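You operate a simulated robot arm through the tools that you are given. There is no shell and no other tool. Be economical: measure what you need, move in short steps, check, and stop when the job is done.

You run a simulated two-armed robot. Do the job below in one go: nothing can be reset, and whatever is moved stays where it is left.

## Task
Lower the glass into the door, clamp it and free the hoist.
Fine: push the cups forward into the door before lowering; both clamp knobs are closed before the release lever vents. End with the cups drawn back, the pump off and the lever at Hold; the test box stays off.

It is judged by the outcome, as a careful person would: the job done as asked, and still so three seconds after it is handed in. It fails if anything else is knocked over, pushed out of place, dropped, spilled or broken.

## Robot
Two 7-joint arms with fingered hands on one trunk, on a base that drives. Base frame: it is fixed to the floor where the robot stands at the start and does not move with it; the origin is under the middle of the robot, x ahead of it, y to its left, z up. Readings come in mm, degrees, newtons and seconds.
The left shoulder is at the start at [53, 214, 952], the right one opposite. With the tool pointing down near the work surface each hand reaches from about 120 to 640 mm from the robot's upright axis, wherever it stands, measured 20 degrees to its own side. Places, roughly: glass test box power lever [600, -600, 1100]; hoist crossbar [700, 200, 1300]; hoist pump lever [500, 600, 1300]; hoist release lever [500, 600, 1200]; left clamp knob [900, 300, 700]; right clamp knob [900, 0, 700]. Payload 3.3 kg a hand.
The TCP of each hand is the grasp point between the finger pads, 26 mm short of the fingertips. In the tool frame z runs along the fingers and y along their closing line. Largest opening 132 mm; the body of the gripper starts 73 mm behind the TCP. The gripper is a hand of 2 fingers: y runs from the thumb to the fingers, the wrist lies at [0, 0, -224] in the tool frame.
Orientation is that of the tool frame in the base frame, as a unit quaternion [w, x, y, z]. With the fingers straight down and closing along the base's y, the tool's x points along the base's -x, its y along +y and its z along -z.

## Interface
- The arms move only by the tool play_rows. It takes "left_targets", "right_targets" or both (then of equal length, played together; a hand with none holds still); each is a list that holds one entry, the list of rows, each a list of 6 numbers: the shift along the base's x, y, z in mm, then the turn, a rotation vector about the base's x, y, z in degrees. In form: [[[tx, ty, tz, rx, ry, rz], ...]]. A call has 1 to 20 rows; each row shifts and turns the commanded pose from where the row before left it. Each row takes 0.2 s and may step no farther than 50 mm and 8.6 degrees from the row before; otherwise, the whole call is refused. Where a pose cannot be reached the arm comes as near as it can. A force on the tool above 40 N (or 10 N above the force at the start of the call, whichever is more), or a blocked arm, ends the call early, and 0.2 s more pass. In this call time passes only in rows, and 0.2 s behind the last. It gives the time, the measured TCP pose, the force on the tool (base axes), the opening and the grip force at its end, in the units of the frame above (readings bear some noise), with the torque about the TCP (base axes, N m) and any sound that the robot's microphone picked up.
- Cameras (640 x 400 px; columns grow to the right, rows downward): "scene" is now at [137.2, 45.8, 1132.7]; the picture's right is [0.51, -0.86, 0.00], its down [-0.42, -0.25, -0.87] and it looks along [0.75, 0.44, -0.49] (base axes); focal length 214 px, centre (320, 200). "left" rides on the left gripper at [-66, -3, -99] in its tool frame; the picture's right is [0.04, -1.00, 0.00], its down [0.83, 0.03, -0.55] and it looks along [0.55, 0.02, 0.83] (tool axes); focal length 261 px, centre (320, 200). "right" rides on the right gripper at [66, -3, -99] in its tool frame; the picture's right is [0.04, 1.00, 0.00], its down [-0.83, 0.03, -0.55] and it looks along [-0.55, 0.02, 0.83] (tool axes); focal length 261 px, centre (320, 200). There is no depth. A picture from a camera that has moved, and an enlarged one, comes with that camera's place and axes in the base frame and with its lens.
- capture(camera): a new picture of that camera. It takes no simulated time.
- slide_trunk(by): slides the trunk up (or, below 0, down) by that many mm; the arms and the scene camera ride with it, the base frame stays. It gives what a move gives, with no picture.
- steer(legs): drives the robot by 1 to 6 legs, each [ahead, left, turn to the left] in mm, mm and degrees, along the robot's own axes; the way and the turn of a leg run together, so that a leg with both is an arc; at most 1500 mm and 180 degrees a leg. The arms and the cameras ride along, it lands a little off, and it stops where it bumps. It gives what a move gives.
- move_fingers(finger1, thumb_bend, hand): sets how far each is bent, from 0 (flat) to 100 (curled in); at 30 the hand is open as for a grip, at 70 the pads meet at the TCP. One left out holds its place. A second passes; each finger stops where it meets its share of the squeeze, and holds until it gets a number again. It is the only way to open and close the hand. It gives what a move gives, with no picture; readings hold the bend of each and the force on the fingers (four entries, about 0 where the hand has none), thumb and palm.
- aim_head(pan, tilt): turns the head with the scene camera to pan (to the left, within 86 degrees either way) and tilt (down, from -29 to 69), counted from straight ahead of the robot. It gives what a move gives.
- inspect(camera, box): a new picture of the part [left, top, right, bottom] of that camera's present view, enlarged. It takes no simulated time.
- job_done(): hands the job in; it is judged then, once.

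Work in short steps. Places have to be worked out from the pictures, the camera data and where the tool is seen: move nearer, look again, correct. Check each grasp and each placing, and mend what went wrong. You have 120 turns and 92 pictures in all, those below and enlarged ones among them. Open the grippers and draw the arms clear of the work before you hand the job in, unless the task says otherwise; then end with one line.

The tools are called as name(argument=value, ...) on one line, values as JSON. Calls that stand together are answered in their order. play_rows: Moves the arms, as the interface text tells. Its arguments: {"type":"object","properties":{"left_targets":{"type":"array"},"right_targets":{"type":"array"}},"required":[]} The other tools are called the same way: slide_trunk (by) slides the trunk up or down; move_fingers (finger1, thumb_bend, hand) moves the fingers one by one; steer (legs) drives the base; aim_head (pan, tilt) turns the head that bears the scene camera; capture (camera) takes a picture; inspect (camera, box) takes an enlarged picture of a part of a camera's view; job_done () hands the job in.

At the start:

```text
time: 0.0
left_position: [5.4, 298.9, 176.6]
left_tool_rot: [-0.026, 0.78, 0.625, -0.004]
left_contact_force: [0.0, -0.2, -0.1]
left_wrist_torque: [0.01, 0.01, -0.01]
left_width: 132.2
left_gripper_force: 0.0
left_shape: jaw
left_bend: [30.0, 30.0]
left_finger forces: [0.0, 0.0, 0.0, 0.0, 0.1, 0.0]
right_position: [278.6, 44.9, 998.8]
right_tool_rot: [0.0, 0.0, 1.0, 0.002]
right_contact_force: [0.6, 0.5, -0.2]
right_wrist_torque: [-0.02, -0.03, -0.05]
right_width: 131.8
right_gripper_force: 0.0
right_shape: jaw
right_bend: [30.0, 30.0]
right_finger forces: [0.1, 0.0, 0.1, 0.1, 0.1, 0.0]
trunk travel left (down, up): [-236.0, 525.0]
robot x, y, heading: [3.2, -0.5, 0.0]
head pan, tilt: [30.6, 29.2]
```

scene: 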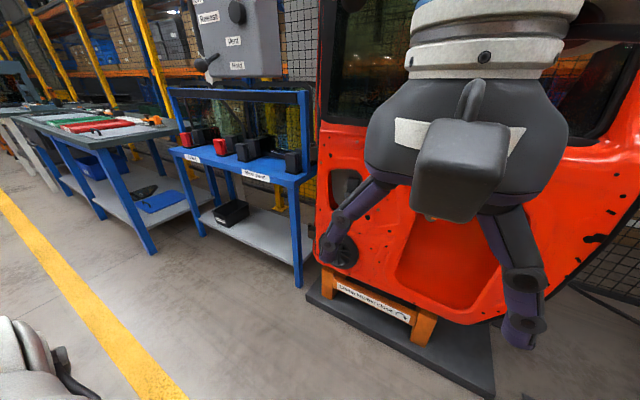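
right: 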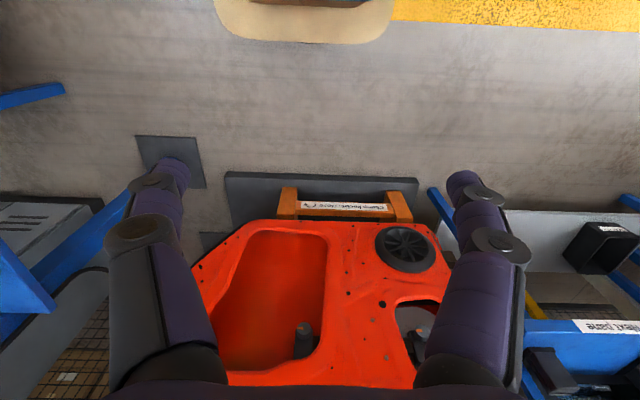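
left: 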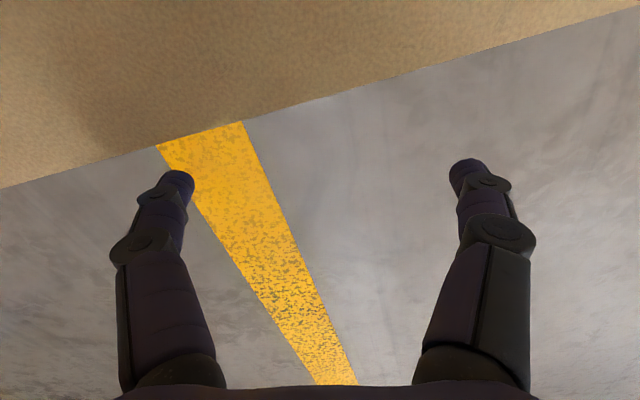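

The right arm blocks part of the view. I look up and around first, straight ahead and to the left.

aim_head(pan=45, tilt=-5)

capture(camera="scene")

aim_head(pan=0, tilt=0)

capture(camera="scene")

```text
time: 1.0
left_position: [6.6, 300.7, 176.8]
left_tool_rot: [-0.026, 0.78, 0.625, -0.004]
left_contact_force: [0.0, -1.4, 0.9]
left_wrist_torque: [0.0, 0.0, 0.03]
left_width: 131.9
left_gripper_force: 0.2
left_shape: jaw
left_bend: [30.0, 30.0]
left_finger forces: [0.0, 0.0, 0.0, 0.1, 0.0, 0.0]
right_position: [279.8, 47.7, 999.4]
right_tool_rot: [-0.001, 0.0, 1.0, 0.002]
right_contact_force: [-0.4, -0.2, -0.1]
right_wrist_torque: [0.01, -0.01, 0.0]
right_width: 131.8
right_gripper_force: 0.0
right_shape: jaw
right_bend: [30.0, 30.0]
right_finger forces: [0.1, 0.0, 0.0, 0.0, 0.0, 0.1]
trunk travel left (down, up): [-236.0, 525.0]
robot x, y, heading: [0.4, 1.9, -0.0]
head pan, tilt: [45.0, -5.0]
```

```text
88 pictures are left
camera scene: at [121.0, 61.6, 1187.5], right [0.71, -0.71, 0.0], down [0.06, 0.06, -1.0], along [0.7, 0.7, 0.09], focal length 214 px, centre (320, 200)
```

scene: 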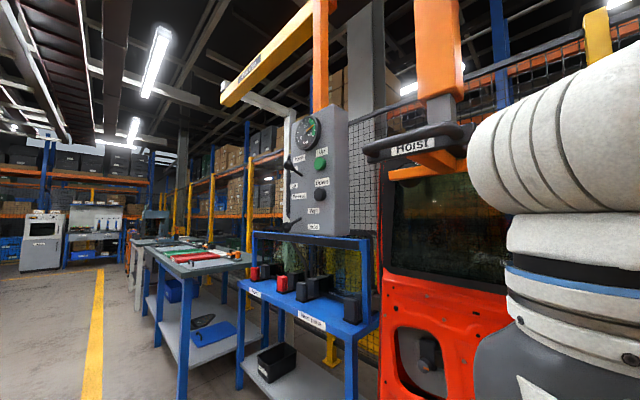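

```text
time: 2.1
left_position: [5.0, 300.7, 176.6]
left_tool_rot: [-0.026, 0.78, 0.625, -0.003]
left_contact_force: [0.4, -0.3, -0.2]
left_wrist_torque: [-0.02, -0.02, 0.0]
left_width: 131.8
left_gripper_force: 0.1
left_shape: jaw
left_bend: [30.0, 30.0]
left_finger forces: [0.0, 0.0, 0.0, 0.0, 0.0, 0.0]
right_position: [277.9, 46.8, 999.6]
right_tool_rot: [-0.001, 0.0, 1.0, 0.002]
right_contact_force: [-0.1, 0.1, 0.1]
right_wrist_torque: [0.03, 0.02, 0.03]
right_width: 131.9
right_gripper_force: 0.0
right_shape: jaw
right_bend: [30.0, 30.0]
right_finger forces: [0.1, 0.0, 0.1, 0.0, 0.0, 0.0]
trunk travel left (down, up): [-236.0, 525.0]
robot x, y, heading: [-0.9, -0.6, 0.1]
head pan, tilt: [0.0, 0.0]
```

```text
87 pictures are left
camera scene: at [149.1, -0.2, 1179.8], right [0.0, -1.0, 0.0], down [0.0, 0.0, -1.0], along [1.0, 0.0, 0.0], focal length 214 px, centre (320, 200)
```

scene: 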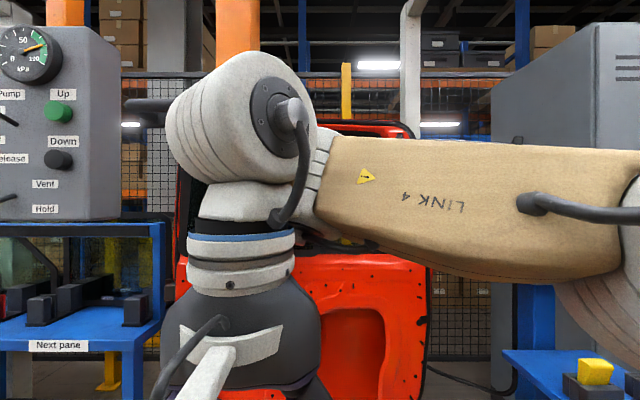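

The right arm occludes the hoist. I move it to the right and a bit down, then look again.

play_rows(right_targets=[[[-10, -45, -15, 0, 0, 0], [-10, -45, -15, 0, 0, 0], [-10, -45, -15, 0, 0, 0], [-10, -45, -15, 0, 0, 0], [0, -45, -15, 0, 0, 0], [0, -45, -15, 0, 0, 0], [0, -45, -15, 0, 0, 0]]])

aim_head(pan=15, tilt=0)

capture(camera="scene")

aim_head(pan=10, tilt=30)

capture(camera="scene")

```text
time: 3.7
left_position: [6.1, 301.2, 176.7]
left_tool_rot: [-0.026, 0.779, 0.626, -0.004]
left_contact_force: [-1.1, 0.2, 0.1]
left_wrist_torque: [0.0, 0.01, 0.0]
left_width: 131.7
left_gripper_force: 0.0
left_shape: jaw
left_bend: [30.0, 30.0]
left_finger forces: [0.1, 0.0, 0.0, 0.1, 0.0, 0.0]
right_position: [324.9, -192.7, 1050.7]
right_tool_rot: [-0.002, 0.0, 1.0, 0.0]
right_contact_force: [0.1, -0.8, 0.1]
right_wrist_torque: [0.0, 0.0, 0.03]
right_width: 132.2
right_gripper_force: 0.1
right_shape: jaw
right_bend: [30.0, 30.0]
right_finger forces: [0.0, 0.0, 0.0, 0.1, 0.0, 0.0]
right hand out of reach, approached as far as the arm can: row 1, 2, 3, 4, 5, 6, 7
trunk travel left (down, up): [-236.0, 525.0]
robot x, y, heading: [0.9, 2.6, -0.1]
head pan, tilt: [0.0, 0.0]
```

```text
time: 4.5
left_position: [4.8, 300.5, 177.9]
left_tool_rot: [-0.026, 0.78, 0.625, -0.005]
left_contact_force: [0.4, 0.4, 0.1]
left_wrist_torque: [0.02, -0.02, -0.01]
left_width: 131.9
left_gripper_force: 0.0
left_shape: jaw
left_bend: [30.0, 30.0]
left_finger forces: [0.0, 0.0, 0.0, 0.1, 0.0, 0.0]
right_position: [324.9, -191.7, 1050.7]
right_tool_rot: [-0.002, -0.001, 1.0, 0.002]
right_contact_force: [-0.8, 0.0, -0.3]
right_wrist_torque: [0.01, 0.01, 0.03]
right_width: 131.8
right_gripper_force: 0.1
right_shape: jaw
right_bend: [30.0, 30.0]
right_finger forces: [0.0, 0.0, 0.0, 0.1, 0.0, 0.0]
trunk travel left (down, up): [-236.0, 525.0]
robot x, y, heading: [3.0, -1.5, 0.2]
head pan, tilt: [15.0, 0.0]
```

```text
86 pictures are left
camera scene: at [146.0, 22.9, 1179.8], right [0.26, -0.97, 0.0], down [0.0, 0.0, -1.0], along [0.97, 0.26, 0.0], focal length 214 px, centre (320, 200)
```

scene: 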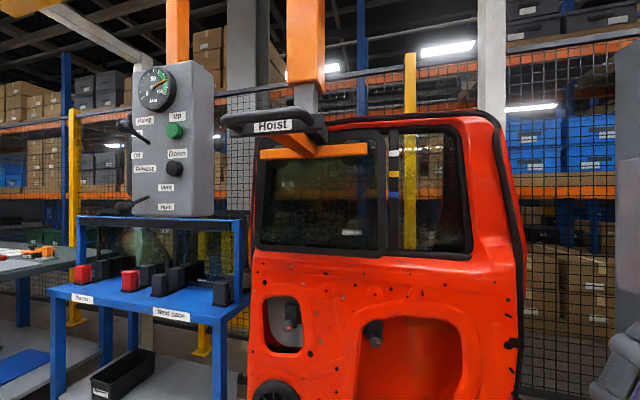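

```text
time: 5.4
left_position: [6.1, 301.1, 177.0]
left_tool_rot: [-0.026, 0.78, 0.625, -0.004]
left_contact_force: [-0.1, -0.2, 0.1]
left_wrist_torque: [0.02, -0.01, 0.01]
left_width: 132.0
left_gripper_force: 0.0
left_shape: jaw
left_bend: [30.0, 30.0]
left_finger forces: [0.1, 0.0, 0.0, 0.1, 0.1, 0.1]
right_position: [323.3, -191.4, 1050.7]
right_tool_rot: [-0.001, 0.0, 1.0, 0.001]
right_contact_force: [0.2, 0.0, -0.1]
right_wrist_torque: [-0.01, 0.02, 0.0]
right_width: 131.9
right_gripper_force: 0.0
right_shape: jaw
right_bend: [30.0, 30.0]
right_finger forces: [0.0, 0.1, 0.1, 0.0, 0.1, 0.1]
trunk travel left (down, up): [-236.0, 525.0]
robot x, y, heading: [2.8, 1.1, -0.1]
head pan, tilt: [10.0, 30.0]
```

```text
85 pictures are left
camera scene: at [148.1, 15.3, 1131.5], right [0.17, -0.98, 0.0], down [-0.49, -0.09, -0.87], along [0.85, 0.15, -0.5], focal length 214 px, centre (320, 200)
```

scene: 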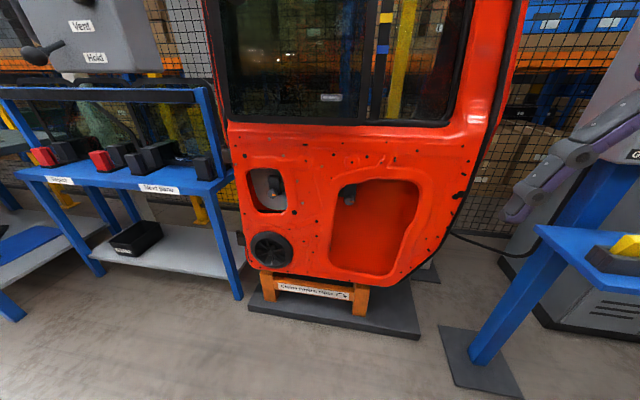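

Now the scene is visible. I look at details: the control panel, the hoist, the door.

inspect(camera="scene", box=[220, 140, 460, 320])

aim_head(pan=20, tilt=-5)

inspect(camera="scene", box=[140, 60, 290, 210])

inspect(camera="scene", box=[240, 50, 480, 250])

```text
2.22 times, centred on (340, 230) of scene
camera zoom: at [148.1, 15.3, 1131.5], right [0.17, -0.98, 0.0], down [-0.49, -0.09, -0.87], along [0.85, 0.15, -0.5], focal length 477 px, centre (276, 133)
```

zoom: 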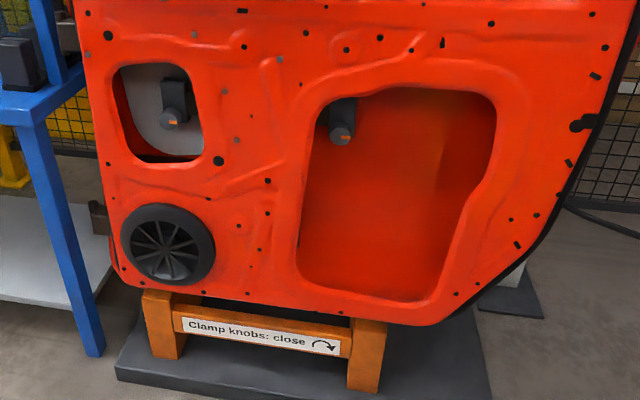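

```text
time: 6.5
left_position: [6.1, 300.5, 177.1]
left_tool_rot: [-0.025, 0.78, 0.625, -0.003]
left_contact_force: [0.5, -0.2, 1.0]
left_wrist_torque: [0.04, 0.01, 0.0]
left_width: 132.1
left_gripper_force: 0.0
left_shape: jaw
left_bend: [30.0, 30.0]
left_finger forces: [0.0, 0.1, 0.0, 0.0, 0.1, 0.0]
right_position: [323.6, -191.4, 1049.7]
right_tool_rot: [-0.002, 0.0, 1.0, 0.001]
right_contact_force: [-0.3, 0.0, 0.5]
right_wrist_torque: [0.01, 0.02, 0.03]
right_width: 131.8
right_gripper_force: 0.1
right_shape: jaw
right_bend: [30.0, 30.0]
right_finger forces: [0.0, 0.0, 0.1, 0.1, 0.0, 0.1]
trunk travel left (down, up): [-236.0, 525.0]
robot x, y, heading: [0.8, 0.0, -0.2]
head pan, tilt: [20.0, -5.0]
```

```text
2.67 times, centred on (215, 135) of scene
camera zoom: at [141.3, 29.5, 1187.5], right [0.34, -0.94, 0.0], down [0.08, 0.03, -1.0], along [0.94, 0.34, 0.09], focal length 572 px, centre (600, 373)
```

zoom: 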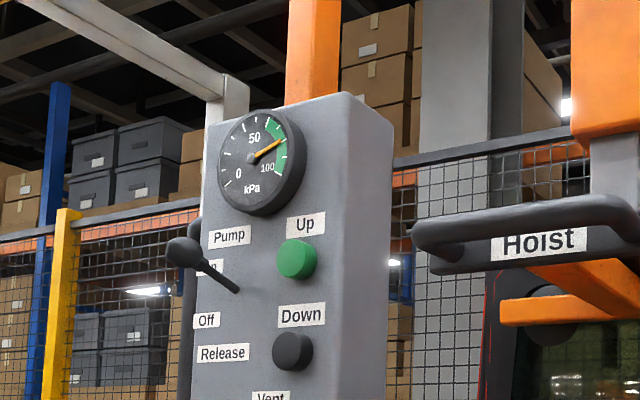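

```text
2.00 times, centred on (360, 150) of scene
camera zoom: at [141.3, 29.5, 1187.5], right [0.34, -0.94, 0.0], down [0.08, 0.03, -1.0], along [0.94, 0.34, 0.09], focal length 429 px, centre (240, 300)
```

zoom: 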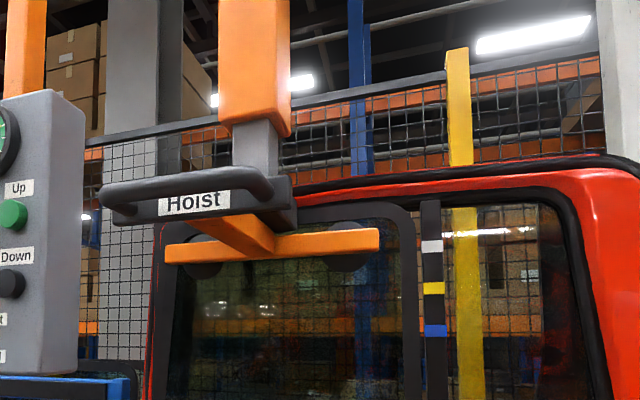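

I look at the lower panel part, and at the door and glass from closer, including the coloured marks.

inspect(camera="scene", box=[100, 180, 260, 310])

aim_head(pan=-30, tilt=10)

capture(camera="scene")

```text
3.08 times, centred on (180, 245) of scene
camera zoom: at [141.3, 29.5, 1187.5], right [0.34, -0.94, 0.0], down [0.08, 0.03, -1.0], along [0.94, 0.34, 0.09], focal length 660 px, centre (751, 62)
```

zoom: 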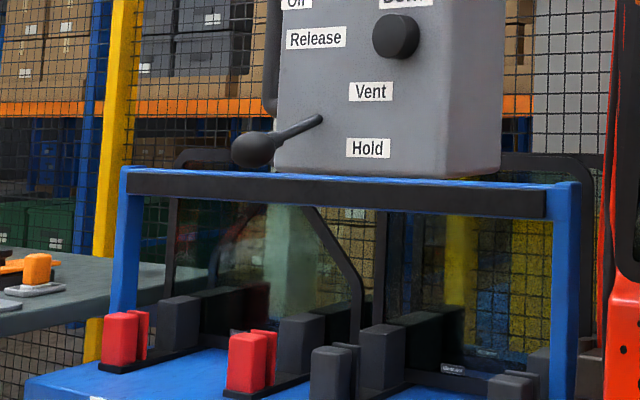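

```text
time: 7.6
left_position: [6.2, 301.2, 177.4]
left_tool_rot: [-0.026, 0.78, 0.625, -0.003]
left_contact_force: [-0.1, -0.3, -0.9]
left_wrist_torque: [0.01, 0.02, 0.01]
left_width: 132.2
left_gripper_force: 0.1
left_shape: jaw
left_bend: [30.0, 30.0]
left_finger forces: [0.0, 0.0, 0.0, 0.0, 0.0, 0.1]
right_position: [323.4, -192.9, 1051.0]
right_tool_rot: [-0.002, 0.001, 1.0, 0.0]
right_contact_force: [-0.3, 0.6, -0.1]
right_wrist_torque: [0.0, 0.02, 0.01]
right_width: 131.9
right_gripper_force: 0.1
right_shape: jaw
right_bend: [30.0, 30.0]
right_finger forces: [0.1, 0.0, 0.1, 0.0, 0.1, 0.0]
trunk travel left (down, up): [-236.0, 525.0]
robot x, y, heading: [-0.3, 2.8, 0.2]
head pan, tilt: [-30.0, 10.0]
```

```text
80 pictures are left
camera scene: at [139.6, -46.8, 1163.8], right [-0.5, -0.87, 0.0], down [-0.15, 0.09, -0.98], along [0.85, -0.49, -0.17], focal length 214 px, centre (320, 200)
```

scene: 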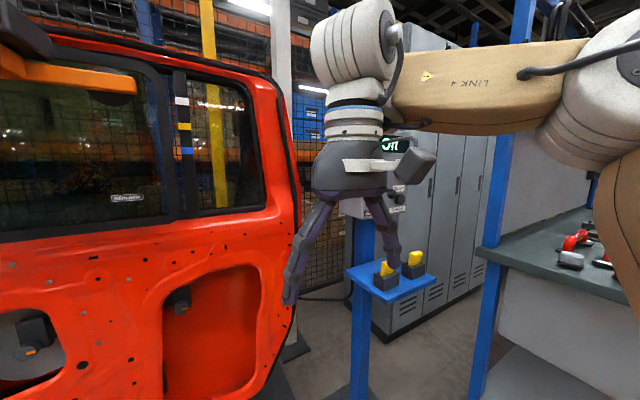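

Test box is off. I raise the trunk 200 mm for a vertical parallax (and to bring the arms up), and take comparison pictures.

slide_trunk(by=200)

aim_head(pan=15, tilt=0)

capture(camera="scene")

aim_head(pan=10, tilt=30)

capture(camera="scene")

```text
time: 9.8
left_position: [6.3, 300.3, 376.0]
left_tool_rot: [-0.026, 0.78, 0.625, -0.004]
left_contact_force: [-0.6, 0.9, 0.2]
left_wrist_torque: [0.0, 0.01, 0.0]
left_width: 132.1
left_gripper_force: 0.0
left_shape: jaw
left_bend: [30.0, 30.0]
left_finger forces: [0.0, 0.0, 0.0, 0.1, 0.1, 0.0]
right_position: [326.4, -193.7, 1250.0]
right_tool_rot: [-0.001, -0.001, 1.0, 0.003]
right_contact_force: [-0.1, -0.8, 0.1]
right_wrist_torque: [0.0, -0.03, -0.01]
right_width: 132.0
right_gripper_force: 0.1
right_shape: jaw
right_bend: [30.0, 30.0]
right_finger forces: [0.1, 0.1, 0.1, 0.0, 0.0, 0.1]
trunk travel left (down, up): [-436.0, 325.0]
robot x, y, heading: [-0.7, 3.6, 0.1]
head pan, tilt: [-30.0, 10.0]
```

```text
time: 10.9
left_position: [6.4, 300.7, 377.2]
left_tool_rot: [-0.026, 0.78, 0.626, -0.004]
left_contact_force: [-1.1, 0.1, 0.3]
left_wrist_torque: [0.03, 0.01, -0.02]
left_width: 131.9
left_gripper_force: 0.1
left_shape: jaw
left_bend: [30.0, 30.0]
left_finger forces: [0.1, 0.1, 0.1, 0.0, 0.0, 0.1]
right_position: [324.5, -193.3, 1251.4]
right_tool_rot: [-0.001, -0.001, 1.0, 0.002]
right_contact_force: [0.3, 0.7, -0.6]
right_wrist_torque: [0.01, -0.01, -0.01]
right_width: 131.9
right_gripper_force: 0.0
right_shape: jaw
right_bend: [30.0, 30.0]
right_finger forces: [0.0, 0.1, 0.1, 0.1, 0.0, 0.0]
trunk travel left (down, up): [-436.0, 325.0]
robot x, y, heading: [0.1, -2.8, -0.4]
head pan, tilt: [15.0, 0.0]
```

```text
79 pictures are left
camera scene: at [108.9, 22.8, 1382.2], right [0.26, -0.97, 0.0], down [0.0, 0.0, -1.0], along [0.97, 0.26, 0.0], focal length 214 px, centre (320, 200)
```

scene: 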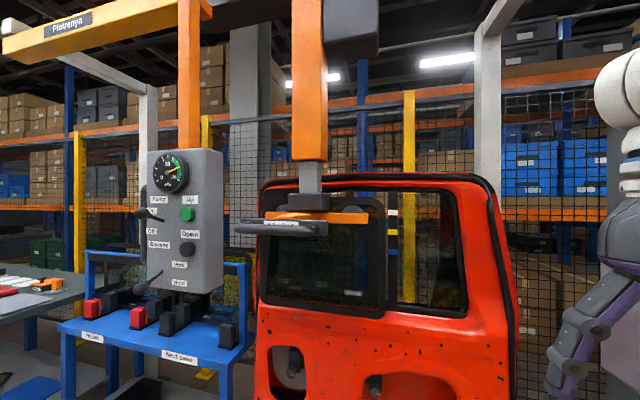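

```text
time: 11.9
left_position: [6.4, 300.8, 377.5]
left_tool_rot: [-0.026, 0.78, 0.626, -0.004]
left_contact_force: [0.0, 0.6, 0.0]
left_wrist_torque: [-0.02, -0.01, 0.0]
left_width: 131.7
left_gripper_force: 0.1
left_shape: jaw
left_bend: [30.0, 30.0]
left_finger forces: [0.0, 0.0, 0.0, 0.0, 0.1, 0.0]
right_position: [326.4, -193.5, 1250.6]
right_tool_rot: [-0.001, -0.001, 1.0, 0.002]
right_contact_force: [-0.4, -0.7, 0.2]
right_wrist_torque: [0.01, -0.02, 0.03]
right_width: 131.7
right_gripper_force: 0.0
right_shape: jaw
right_bend: [30.0, 30.0]
right_finger forces: [0.0, 0.0, 0.1, 0.0, 0.0, 0.0]
trunk travel left (down, up): [-436.0, 325.0]
robot x, y, heading: [-1.6, 0.6, 0.3]
head pan, tilt: [10.0, 30.0]
```

```text
78 pictures are left
camera scene: at [111.1, 15.3, 1333.9], right [0.17, -0.98, 0.0], down [-0.49, -0.09, -0.87], along [0.85, 0.15, -0.5], focal length 214 px, centre (320, 200)
```

scene: 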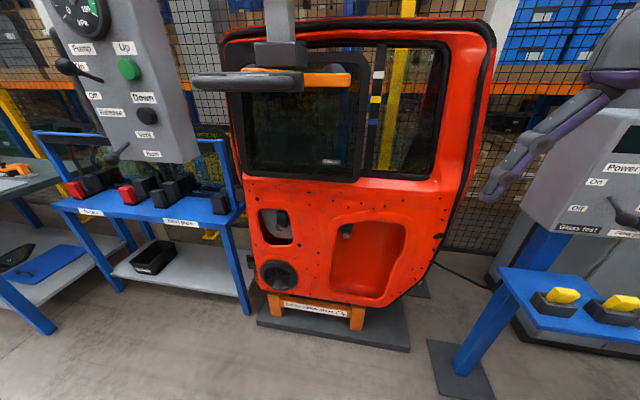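

Triangulated: Down button ≈[555,499,1255], Up ≈[550,494,1347], pump ball ≈[500,585,1351], release ball ≈[505,590,1160]. I bring the left arm up in front, turning it about z.

play_rows(left_targets=[[[22, 4, 43, 0, 0, -6.4], [22, 4, 43, 0, 0, -6.4], [22, 4, 43, 0, 0, -6.4], [22, 4, 43, 0, 0, -6.4], [22, 4, 43, 0, 0, -6.4], [22, 4, 43, 0, 0, -6.4], [22, 4, 43, 0, 0, -6.4], [22, 4, 43, 0, 0, -6.4], [22, 4, 43, 0, 0, -6.4], [22, 4, 43, 0, 0, -6.4], [22, 4, 43, 0, 0, -6.4], [22, 4, 43, 0, 0, -6.4]]])

inspect(camera="scene", box=[180, 10, 400, 200])

```text
time: 13.6
left_position: [165.0, 388.7, 702.0]
left_tool_rot: [-0.1, 0.966, 0.237, 0.02]
left_contact_force: [0.7, -0.6, 0.4]
left_wrist_torque: [0.0, 0.0, -0.04]
left_width: 131.7
left_gripper_force: 0.0
left_shape: jaw
left_bend: [30.0, 30.0]
left_finger forces: [0.0, 0.0, 0.1, 0.0, 0.0, 0.1]
right_position: [325.8, -194.7, 1249.8]
right_tool_rot: [-0.002, -0.001, 1.0, 0.002]
right_contact_force: [-0.1, 0.4, 0.1]
right_wrist_torque: [0.04, -0.01, -0.03]
right_width: 132.0
right_gripper_force: 0.2
right_shape: jaw
right_bend: [30.0, 30.0]
right_finger forces: [0.0, 0.0, 0.0, 0.0, 0.0, 0.0]
trunk travel left (down, up): [-436.0, 325.0]
robot x, y, heading: [3.7, -1.2, 0.1]
head pan, tilt: [10.0, 30.0]
stopped in row 8 (left hand): the arm was blocked; the commanded pose is now the measured one
```

```text
2.11 times, centred on (290, 105) of scene
camera zoom: at [111.3, 14.4, 1333.9], right [0.17, -0.98, 0.0], down [-0.49, -0.09, -0.87], along [0.85, 0.15, -0.5], focal length 452 px, centre (383, 400)
```

zoom: 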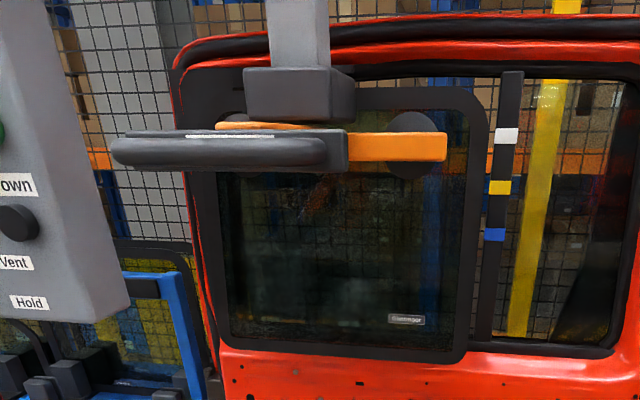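

The left arm was blocked, perhaps by the upper arm folding in. The pane hangs in front of the window, with a mark strip beside it. I continue mostly forward with the left arm first.

play_rows(left_targets=[[[30, 0, 5, 0, 0, 0], [30, 0, 5, 0, 0, 0], [30, 0, 10, 0, 0, -4], [30, 0, 15, 0, 0, -4], [20, 0, 20, 0, 0, -4], [10, 0, 25, 0, 0, -4], [0, 0, 25, 0, 0, -4], [0, 0, 25, 0, 0, -4], [0, 0, 25, 0, 0, -3]]])

```text
time: 15.6
left_position: [244.1, 393.2, 767.5]
left_tool_rot: [-0.091, 0.995, 0.004, 0.045]
left_contact_force: [-0.2, 0.9, 0.1]
left_wrist_torque: [0.04, 0.02, 0.0]
left_width: 132.1
left_gripper_force: 0.0
left_shape: jaw
left_bend: [30.0, 30.0]
left_finger forces: [0.0, 0.0, 0.1, 0.0, 0.0, 0.0]
left hand out of reach, approached as far as the arm can: row 5, 6, 7, 8, 9
right_position: [325.9, -191.8, 1251.0]
right_tool_rot: [-0.001, 0.001, 1.0, 0.002]
right_contact_force: [0.4, 0.0, 0.0]
right_wrist_torque: [0.02, 0.0, 0.0]
right_width: 131.8
right_gripper_force: 0.1
right_shape: jaw
right_bend: [30.0, 30.0]
right_finger forces: [0.0, 0.0, 0.0, 0.0, 0.1, 0.0]
trunk travel left (down, up): [-436.0, 325.0]
robot x, y, heading: [2.9, -0.2, 0.0]
head pan, tilt: [10.0, 30.0]
```

The limit is the wrist being too close to the shoulder (~300 mm). I pitch the left hand up to point forward about its wrist, moving outward.

play_rows(left_targets=[[[8, 0, 0, -8.5, 0, 0], [41, 0, 5, 0, -8.5, 0], [40, 0, 10, 0, -8.5, 0], [38, 0, 15, 0, -8.5, 0], [35, 0, 19, 0, -8.5, 0], [32, 0, 23, 0, -8.5, 0], [29, 0, 26, 0, -8.5, 0], [25, 0, 29, 0, -8.5, 0], [20, 0, 31, 0, -8.5, 0], [15, 0, 32, 0, -8.5, 0], [11, 0, 33, 0, -8.5, 0]]])

capture(camera="left")

```text
time: 16.9
left_position: [396.7, 447.4, 820.3]
left_tool_rot: [-0.097, 0.936, -0.008, 0.338]
left_contact_force: [-0.3, 0.2, -0.3]
left_wrist_torque: [-0.03, -0.01, -0.04]
left_width: 131.9
left_gripper_force: 0.1
left_shape: jaw
left_bend: [30.0, 30.0]
left_finger forces: [0.0, 0.1, 0.1, 0.1, 0.0, 0.0]
left hand out of reach, approached as far as the arm can: row 1, 6
right_position: [325.7, -192.2, 1251.5]
right_tool_rot: [-0.001, 0.0, 1.0, 0.002]
right_contact_force: [-0.5, -0.2, 0.2]
right_wrist_torque: [0.02, 0.01, -0.02]
right_width: 131.8
right_gripper_force: 0.1
right_shape: jaw
right_bend: [30.0, 30.0]
right_finger forces: [0.1, 0.0, 0.1, 0.1, 0.0, 0.0]
trunk travel left (down, up): [-436.0, 325.0]
robot x, y, heading: [2.6, -1.1, 0.0]
head pan, tilt: [10.0, 30.0]
stopped in row 6 (left hand): the arm was blocked; the commanded pose is now the measured one
```

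```text
76 pictures are left
camera left: at [283.5, 436.9, 853.3], right [-0.02, 0.98, 0.21], down [0.29, -0.2, 0.94], along [0.96, 0.08, -0.28], focal length 261 px, centre (320, 200)
```

left: 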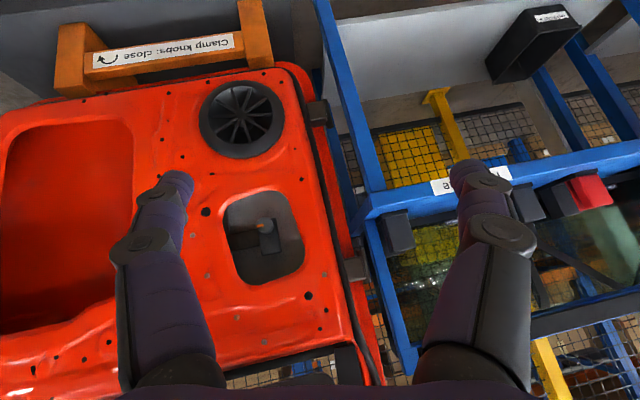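

The arm halts at about 40° pitch, likely near a limit. I move outward and up first, then pitch further in smaller steps.

play_rows(left_targets=[[[30, 0, 20, 0, -4, 0], [30, 0, 20, 0, -4, 0], [30, 0, 20, 0, -4, 0], [20, 0, 30, 0, -5, 0], [15, 0, 30, 0, -5, 0], [15, 0, 30, 0, -5, 0], [10, 0, 30, 0, -5, 0], [10, 0, 30, 0, -5, 0]]])

```text
time: 18.7
left_position: [556.3, 445.6, 1029.9]
left_tool_rot: [-0.092, 0.78, 0.024, 0.619]
left_contact_force: [0.1, 0.4, 0.8]
left_wrist_torque: [0.0, 0.0, -0.01]
left_width: 131.9
left_gripper_force: 0.0
left_shape: jaw
left_bend: [30.0, 30.0]
left_finger forces: [0.0, 0.0, 0.0, 0.0, 0.0, 0.0]
right_position: [326.0, -191.6, 1252.1]
right_tool_rot: [-0.001, 0.0, 1.0, 0.001]
right_contact_force: [-0.3, -1.0, -0.9]
right_wrist_torque: [-0.01, 0.03, 0.0]
right_width: 132.1
right_gripper_force: 0.3
right_shape: jaw
right_bend: [30.0, 30.0]
right_finger forces: [0.1, 0.1, 0.1, 0.0, 0.0, 0.0]
trunk travel left (down, up): [-436.0, 325.0]
robot x, y, heading: [1.3, 4.0, 0.1]
head pan, tilt: [10.0, 30.0]
```

Works. The crossbar tube triangulates to about [470, 120–292, 1324]. I need more room, so before backing up I check what's behind on both sides.

aim_head(pan=86, tilt=30)

capture(camera="scene")

aim_head(pan=-86, tilt=30)

capture(camera="scene")

```text
time: 20.1
left_position: [556.8, 446.1, 1028.6]
left_tool_rot: [-0.094, 0.78, 0.025, 0.618]
left_contact_force: [-0.4, -0.1, -0.3]
left_wrist_torque: [0.0, 0.01, -0.01]
left_width: 131.9
left_gripper_force: 0.1
left_shape: jaw
left_bend: [30.0, 30.0]
left_finger forces: [0.0, 0.0, 0.1, 0.0, 0.0, 0.0]
right_position: [326.5, -192.0, 1250.5]
right_tool_rot: [-0.001, 0.0, 1.0, 0.002]
right_contact_force: [0.2, 0.2, -1.4]
right_wrist_torque: [0.0, 0.03, 0.0]
right_width: 132.0
right_gripper_force: 0.0
right_shape: jaw
right_bend: [30.0, 30.0]
right_finger forces: [0.0, 0.1, 0.1, 0.0, 0.0, 0.0]
trunk travel left (down, up): [-436.0, 325.0]
robot x, y, heading: [0.4, -0.2, -0.0]
head pan, tilt: [85.9, 30.0]
```

```text
75 pictures are left
camera scene: at [28.6, 90.2, 1333.9], right [1.0, -0.07, 0.0], down [-0.04, -0.5, -0.87], along [0.06, 0.86, -0.5], focal length 214 px, centre (320, 200)
```

scene: 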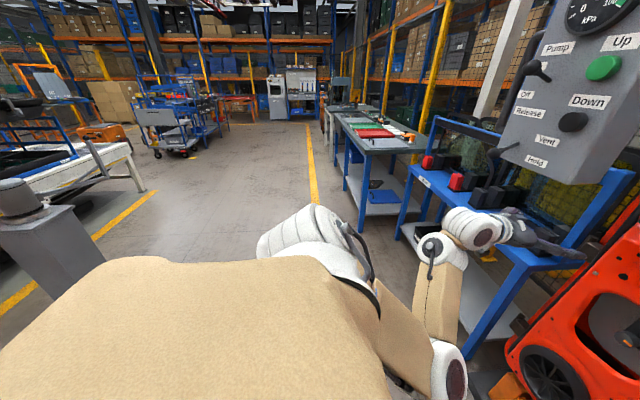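

```text
time: 22.8
left_position: [556.3, 446.3, 1028.8]
left_tool_rot: [-0.094, 0.781, 0.024, 0.617]
left_contact_force: [-0.2, 0.5, 0.3]
left_wrist_torque: [0.01, 0.01, -0.04]
left_width: 132.0
left_gripper_force: 0.1
left_shape: jaw
left_bend: [30.0, 30.0]
left_finger forces: [0.0, 0.0, 0.0, 0.1, 0.0, 0.0]
right_position: [326.0, -192.5, 1251.7]
right_tool_rot: [-0.001, 0.0, 1.0, 0.002]
right_contact_force: [-0.2, 0.7, 0.1]
right_wrist_torque: [0.0, 0.0, 0.05]
right_width: 131.9
right_gripper_force: 0.1
right_shape: jaw
right_bend: [30.0, 30.0]
right_finger forces: [0.0, 0.0, 0.0, 0.0, 0.1, 0.0]
trunk travel left (down, up): [-436.0, 325.0]
robot x, y, heading: [0.1, 1.1, -0.1]
head pan, tilt: [-85.9, 30.0]
```

```text
74 pictures are left
camera scene: at [28.6, -90.3, 1333.9], right [-1.0, -0.07, 0.0], down [-0.04, 0.5, -0.87], along [0.06, -0.86, -0.5], focal length 214 px, centre (320, 200)
```

scene: 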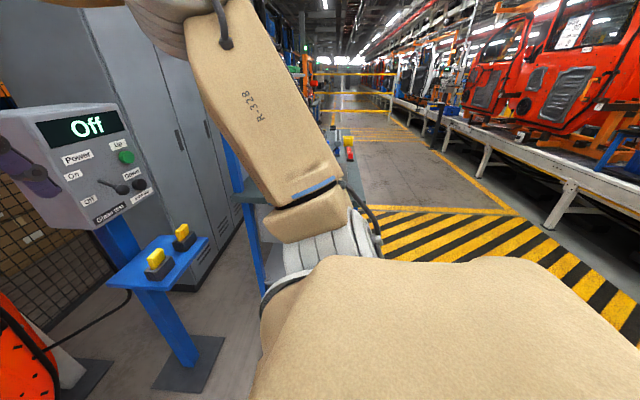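

Clear behind for well over 200 mm. I back up 200 mm, then look at the bar again.

steer(legs=[[-200, 0, 0]])

aim_head(pan=15, tilt=5)

capture(camera="scene")

```text
time: 24.4
left_position: [350.0, 447.6, 1029.6]
left_tool_rot: [-0.096, 0.78, 0.026, 0.618]
left_contact_force: [0.1, -0.7, 1.3]
left_wrist_torque: [-0.02, 0.03, 0.01]
left_width: 131.8
left_gripper_force: 0.1
left_shape: jaw
left_bend: [30.0, 30.0]
left_finger forces: [0.0, 0.1, 0.1, 0.1, 0.1, 0.1]
right_position: [120.7, -192.7, 1251.9]
right_tool_rot: [0.0, -0.003, 1.0, 0.001]
right_contact_force: [0.4, -0.7, -0.5]
right_wrist_torque: [-0.01, -0.03, 0.01]
right_width: 131.7
right_gripper_force: 0.1
right_shape: jaw
right_bend: [30.0, 30.0]
right_finger forces: [0.0, 0.0, 0.0, 0.1, 0.0, 0.0]
trunk travel left (down, up): [-436.0, 325.0]
robot x, y, heading: [-204.0, -2.9, 0.2]
head pan, tilt: [-85.9, 30.0]
```

```text
time: 26.1
left_position: [350.3, 447.7, 1028.9]
left_tool_rot: [-0.096, 0.78, 0.026, 0.617]
left_contact_force: [0.0, 0.1, -1.0]
left_wrist_torque: [0.01, 0.01, 0.03]
left_width: 132.0
left_gripper_force: 0.0
left_shape: jaw
left_bend: [30.0, 30.0]
left_finger forces: [0.0, 0.0, 0.1, 0.0, 0.0, 0.0]
right_position: [122.3, -193.0, 1250.8]
right_tool_rot: [-0.001, -0.001, 1.0, 0.002]
right_contact_force: [-0.4, 0.1, 0.8]
right_wrist_torque: [-0.04, 0.0, -0.01]
right_width: 131.8
right_gripper_force: 0.1
right_shape: jaw
right_bend: [30.0, 30.0]
right_finger forces: [0.0, 0.1, 0.0, 0.0, 0.0, 0.1]
trunk travel left (down, up): [-436.0, 325.0]
robot x, y, heading: [-204.3, -1.0, -0.1]
head pan, tilt: [15.0, 5.0]
```

```text
73 pictures are left
camera scene: at [-94.4, 23.6, 1374.3], right [0.26, -0.97, 0.0], down [-0.08, -0.02, -1.0], along [0.96, 0.26, -0.09], focal length 214 px, centre (320, 200)
```

scene: 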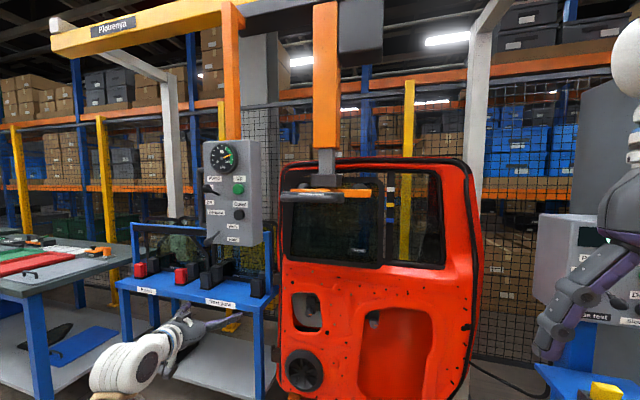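

Depth agrees (bar x≈467). I bring the left hand in front of the bar, straightening it and rolling it so the fingers close vertically.

play_rows(left_targets=[[[0, -18, 23, 0, -6.3, -5], [0, -18, 23, 0, -6.3, -5], [0, -19, 23, -8.2, 0, 0], [0, -19, 23, -8.2, 0, 0], [0, -19, 23, -8.2, 0, 0], [0, -19, 23, -8.2, 0, 0], [0, -19, 23, -8.2, 0, 0], [0, -19, 23, -8.2, 0, 0], [0, -19, 23, -8.2, 0, 0], [0, -19, 23, -8.2, 0, 0], [0, -19, 23, -8.2, 0, 0], [0, -18, 23, -8.2, 0, 0], [0, -18, 23, -8.2, 0, 0]]])

capture(camera="left")

capture(camera="scene")

```text
time: 28.9
left_position: [350.2, 204.1, 1327.1]
left_tool_rot: [0.473, 0.525, 0.478, 0.521]
left_contact_force: [-0.9, 0.5, 0.0]
left_wrist_torque: [0.03, 0.02, -0.01]
left_width: 131.9
left_gripper_force: 0.0
left_shape: jaw
left_bend: [30.0, 30.0]
left_finger forces: [0.0, 0.1, 0.1, 0.1, 0.0, 0.1]
right_position: [121.0, -192.8, 1251.5]
right_tool_rot: [-0.001, -0.001, 1.0, 0.002]
right_contact_force: [-0.1, 0.0, -0.2]
right_wrist_torque: [0.03, 0.03, -0.01]
right_width: 132.1
right_gripper_force: 0.2
right_shape: jaw
right_bend: [30.0, 30.0]
right_finger forces: [0.1, 0.0, 0.1, 0.1, 0.0, 0.1]
trunk travel left (down, up): [-436.0, 325.0]
robot x, y, heading: [-206.5, -0.0, 0.3]
head pan, tilt: [15.0, 5.0]
```

```text
72 pictures are left
camera left: at [251.5, 138.8, 1320.4], right [-0.01, 0.13, -0.99], down [-0.55, 0.83, 0.12], along [0.83, 0.55, 0.07], focal length 261 px, centre (320, 200)
```

left: 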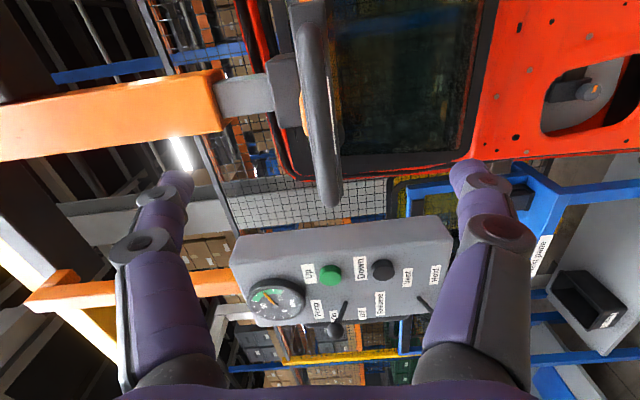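

```text
71 pictures are left
camera scene: at [-94.6, 23.3, 1374.3], right [0.26, -0.96, 0.0], down [-0.08, -0.02, -1.0], along [0.96, 0.26, -0.09], focal length 214 px, centre (320, 200)
```

scene: 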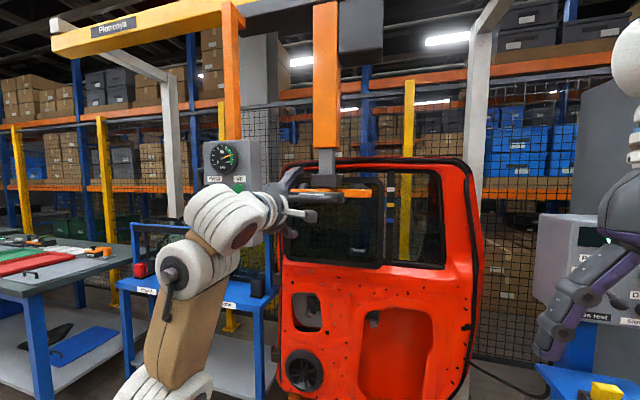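

Hand is aligned; tube seen at z≈1326, x≈470, ends y≈140–288. I correct the 6° roll and advance 115 mm so the tube comes between the pads.

play_rows(left_targets=[[[25, 0, 0, -6, 0, 0], [30, 0, 0, 0, 0, 0], [30, 0, 0, 0, 0, 0], [30, 0, 0, 0, 0, 0]]])

capture(camera="left")

```text
time: 29.9
left_position: [465.6, 204.5, 1329.3]
left_tool_rot: [0.501, 0.5, 0.503, 0.495]
left_contact_force: [0.6, -0.3, -0.2]
left_wrist_torque: [-0.02, 0.01, 0.0]
left_width: 132.0
left_gripper_force: 0.1
left_shape: jaw
left_bend: [30.0, 30.0]
left_finger forces: [0.1, 0.0, 0.0, 0.0, 0.0, 0.1]
right_position: [121.6, -193.0, 1250.9]
right_tool_rot: [-0.001, -0.001, 1.0, 0.001]
right_contact_force: [-0.2, -0.1, 0.0]
right_wrist_torque: [-0.01, -0.01, -0.01]
right_width: 131.9
right_gripper_force: 0.0
right_shape: jaw
right_bend: [30.0, 30.0]
right_finger forces: [0.0, 0.0, 0.0, 0.0, 0.0, 0.0]
trunk travel left (down, up): [-436.0, 325.0]
robot x, y, heading: [-204.3, -0.3, 0.6]
head pan, tilt: [15.0, 5.0]
```

```text
70 pictures are left
camera left: at [367.6, 138.7, 1326.6], right [-0.01, 0.03, -1.0], down [-0.55, 0.83, 0.03], along [0.83, 0.55, 0.01], focal length 261 px, centre (320, 200)
```

left: 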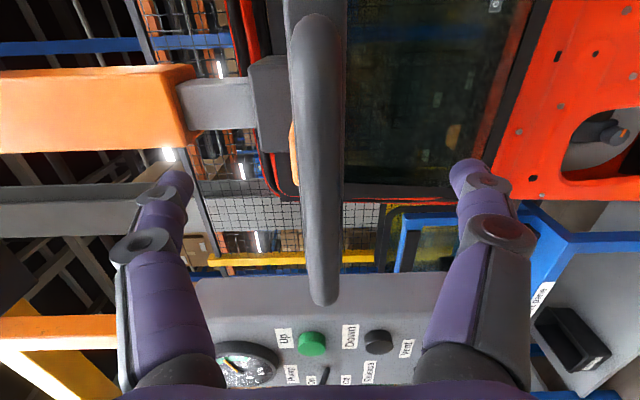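

Tube lies between pads (triangulated x≈467). I close the left hand on it.

move_fingers(hand="left", finger1=70, thumb_bend=70)

capture(camera="left")

```text
time: 30.9
left_position: [467.4, 204.6, 1328.3]
left_tool_rot: [0.501, 0.501, 0.503, 0.495]
left_contact_force: [1.5, 0.2, -1.7]
left_wrist_torque: [-0.02, 0.0, -0.01]
left_width: 15.2
left_gripper_force: 4.4
left_shape: fingers
left_bend: [66.0, 68.0]
left_finger forces: [3.4, 0.1, 0.0, 0.0, 5.4, 0.0]
right_position: [122.3, -192.3, 1251.0]
right_tool_rot: [-0.002, -0.002, 1.0, 0.002]
right_contact_force: [-0.6, -0.1, 0.6]
right_wrist_torque: [0.01, 0.01, -0.03]
right_width: 131.9
right_gripper_force: 0.2
right_shape: jaw
right_bend: [30.0, 30.0]
right_finger forces: [0.1, 0.0, 0.0, 0.0, 0.0, 0.0]
trunk travel left (down, up): [-436.0, 325.0]
robot x, y, heading: [-202.4, -0.5, 0.0]
head pan, tilt: [15.0, 5.0]
```

```text
69 pictures are left
camera left: at [367.6, 138.7, 1326.2], right [-0.01, 0.03, -1.0], down [-0.55, 0.83, 0.03], along [0.83, 0.55, 0.01], focal length 261 px, centre (320, 200)
```

left: 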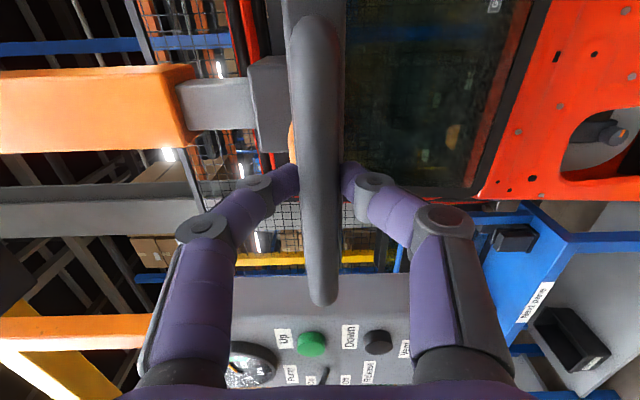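

Held (15 mm between pads). I push forward in steps until it meets a stop.

play_rows(left_targets=[[[15, 0, 0, 0, 0, 0], [15, 0, 0, 0, 0, 0], [15, 0, 0, 0, 0, 0], [15, 0, 0, 0, 0, 0]]])

capture(camera="left")

```text
time: 31.9
left_position: [525.4, 204.8, 1327.3]
left_tool_rot: [0.5, 0.5, 0.505, 0.495]
left_contact_force: [0.2, 0.9, -0.8]
left_wrist_torque: [-0.03, 0.02, -0.01]
left_width: 1.6
left_gripper_force: 0.0
left_shape: fingers
left_bend: [70.0, 70.0]
left_finger forces: [0.0, 0.0, 0.0, 0.1, 0.1, 0.0]
right_position: [121.6, -192.4, 1250.9]
right_tool_rot: [-0.001, -0.001, 1.0, 0.001]
right_contact_force: [-0.4, -0.3, 0.1]
right_wrist_torque: [-0.02, 0.01, -0.03]
right_width: 131.8
right_gripper_force: 0.1
right_shape: jaw
right_bend: [30.0, 30.0]
right_finger forces: [0.0, 0.0, 0.0, 0.1, 0.0, 0.0]
trunk travel left (down, up): [-436.0, 325.0]
robot x, y, heading: [-203.1, -1.3, 0.4]
head pan, tilt: [15.0, 5.0]
```

```text
68 pictures are left
camera left: at [427.2, 139.0, 1325.4], right [-0.01, 0.03, -1.0], down [-0.55, 0.83, 0.03], along [0.83, 0.55, 0.01], focal length 261 px, centre (320, 200)
```

left: 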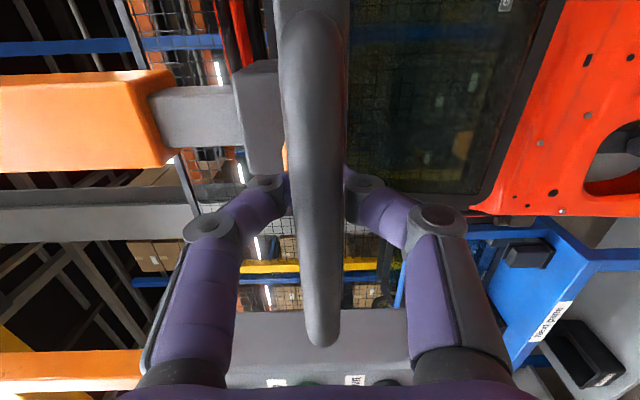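

The tube moved forward some 35 mm and slipped to sit caged between my fingers. I go on pushing; fingers' bases or palm will bear on it.

play_rows(left_targets=[[[15, 0, 0, 0, 0, 0], [15, 0, 0, 0, 0, 0], [15, 0, 0, 0, 0, 0], [15, 0, 0, 0, 0, 0]]])

capture(camera="left")

capture(camera="scene")

```text
time: 32.9
left_position: [575.1, 204.4, 1327.9]
left_tool_rot: [0.502, 0.5, 0.503, 0.495]
left_contact_force: [0.4, 0.6, -0.3]
left_wrist_torque: [0.0, -0.01, 0.0]
left_width: 1.4
left_gripper_force: 0.0
left_shape: fingers
left_bend: [70.0, 70.0]
left_finger forces: [0.0, 0.0, 0.0, 0.1, 0.0, 0.0]
left hand out of reach, approached as far as the arm can: row 4
right_position: [121.2, -192.2, 1250.4]
right_tool_rot: [-0.001, -0.002, 1.0, 0.002]
right_contact_force: [0.0, -0.3, 0.0]
right_wrist_torque: [-0.01, 0.01, 0.02]
right_width: 132.2
right_gripper_force: 0.0
right_shape: jaw
right_bend: [30.0, 30.0]
right_finger forces: [0.0, 0.1, 0.0, 0.0, 0.0, 0.0]
trunk travel left (down, up): [-436.0, 325.0]
robot x, y, heading: [-203.4, -1.2, 0.3]
head pan, tilt: [15.0, 5.0]
```

```text
67 pictures are left
camera left: at [476.2, 137.9, 1326.1], right [-0.01, 0.03, -1.0], down [-0.55, 0.83, 0.03], along [0.84, 0.55, 0.01], focal length 261 px, centre (320, 200)
```

left: 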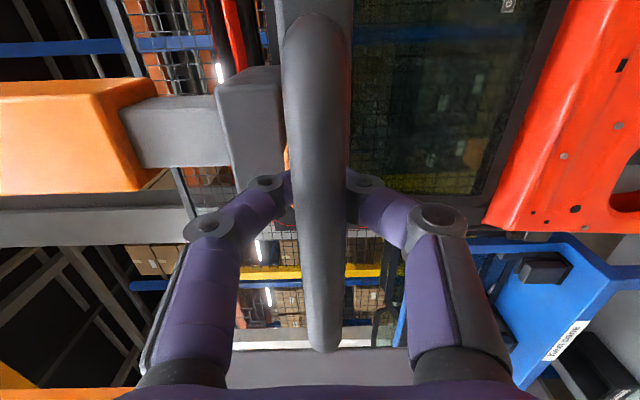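

```text
66 pictures are left
camera scene: at [-94.3, 23.9, 1374.2], right [0.26, -0.96, 0.0], down [-0.08, -0.02, -1.0], along [0.96, 0.26, -0.09], focal length 214 px, centre (320, 200)
```

scene: 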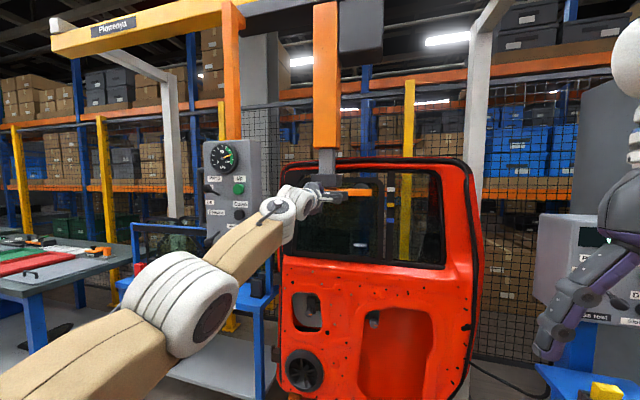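

The bar's now at x≈550 and moves with nearly no force, but the arm is at full reach. I open, draw back, drive up 180 mm, then continue.

move_fingers(hand="left", finger1=30, thumb_bend=30)

play_rows(left_targets=[[[-30, 0, 0, 0, 0, 0], [-35, 0, 0, 0, 0, 0], [-35, 0, 0, 0, 0, 0], [-35, 0, 0, 0, 0, 0], [-35, 0, 0, 0, 0, 0], [-35, 0, 0, 0, 0, 0]]])

steer(legs=[[180, 0, 0]])

capture(camera="left")

```text
time: 33.9
left_position: [575.6, 203.9, 1326.9]
left_tool_rot: [0.5, 0.502, 0.503, 0.495]
left_contact_force: [0.8, 0.2, 0.3]
left_wrist_torque: [-0.01, -0.02, 0.01]
left_width: 132.9
left_gripper_force: 0.1
left_shape: fingers
left_bend: [30.0, 30.0]
left_finger forces: [0.0, 0.0, 0.0, 0.0, 0.0, 0.1]
right_position: [120.9, -191.1, 1250.7]
right_tool_rot: [-0.001, -0.002, 1.0, 0.002]
right_contact_force: [-0.5, 0.3, 0.7]
right_wrist_torque: [0.01, 0.02, 0.02]
right_width: 131.9
right_gripper_force: 0.1
right_shape: jaw
right_bend: [30.0, 30.0]
right_finger forces: [0.0, 0.0, 0.0, 0.1, 0.0, 0.0]
trunk travel left (down, up): [-436.0, 325.0]
robot x, y, heading: [-206.9, 0.3, 0.3]
head pan, tilt: [15.0, 5.0]
```

```text
time: 35.3
left_position: [366.9, 204.9, 1326.8]
left_tool_rot: [0.501, 0.5, 0.503, 0.495]
left_contact_force: [0.4, -0.1, 0.8]
left_wrist_torque: [0.01, 0.0, 0.03]
left_width: 133.3
left_gripper_force: 0.1
left_shape: fingers
left_bend: [30.0, 30.0]
left_finger forces: [0.1, 0.0, 0.0, 0.0, 0.1, 0.1]
right_position: [121.1, -192.3, 1250.9]
right_tool_rot: [0.0, -0.001, 1.0, 0.001]
right_contact_force: [-0.3, 0.2, 0.0]
right_wrist_torque: [-0.01, -0.02, -0.03]
right_width: 131.8
right_gripper_force: 0.0
right_shape: jaw
right_bend: [30.0, 30.0]
right_finger forces: [0.1, 0.0, 0.0, 0.0, 0.1, 0.0]
trunk travel left (down, up): [-436.0, 325.0]
robot x, y, heading: [-206.9, -2.0, 0.3]
head pan, tilt: [15.0, 5.0]
```

```text
time: 36.8
left_position: [548.6, 204.2, 1327.6]
left_tool_rot: [0.502, 0.501, 0.503, 0.494]
left_contact_force: [0.0, 0.1, -0.3]
left_wrist_torque: [-0.03, -0.01, 0.01]
left_width: 133.2
left_gripper_force: 0.1
left_shape: fingers
left_bend: [30.0, 30.0]
left_finger forces: [0.1, 0.0, 0.0, 0.1, 0.1, 0.0]
right_position: [301.2, -191.9, 1250.8]
right_tool_rot: [0.0, -0.001, 1.0, 0.001]
right_contact_force: [0.5, -1.2, -0.7]
right_wrist_torque: [0.01, 0.05, -0.03]
right_width: 132.1
right_gripper_force: 0.1
right_shape: jaw
right_bend: [30.0, 30.0]
right_finger forces: [0.0, 0.0, 0.0, 0.0, 0.0, 0.1]
trunk travel left (down, up): [-436.0, 325.0]
robot x, y, heading: [-22.7, 2.4, 0.0]
head pan, tilt: [15.0, 5.0]
```

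```text
65 pictures are left
camera left: at [449.7, 138.7, 1326.2], right [-0.01, 0.03, -1.0], down [-0.55, 0.84, 0.03], along [0.84, 0.55, 0.01], focal length 261 px, centre (320, 200)
```

left: 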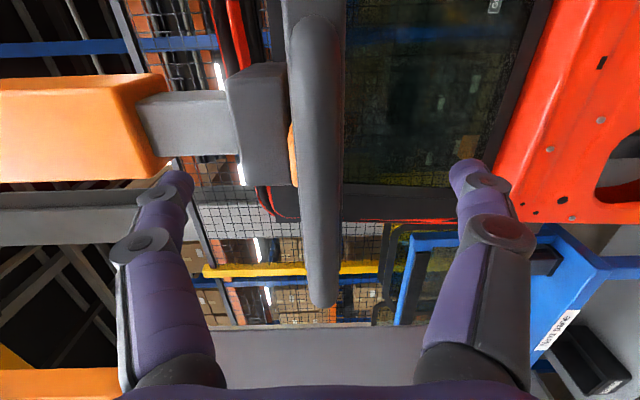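

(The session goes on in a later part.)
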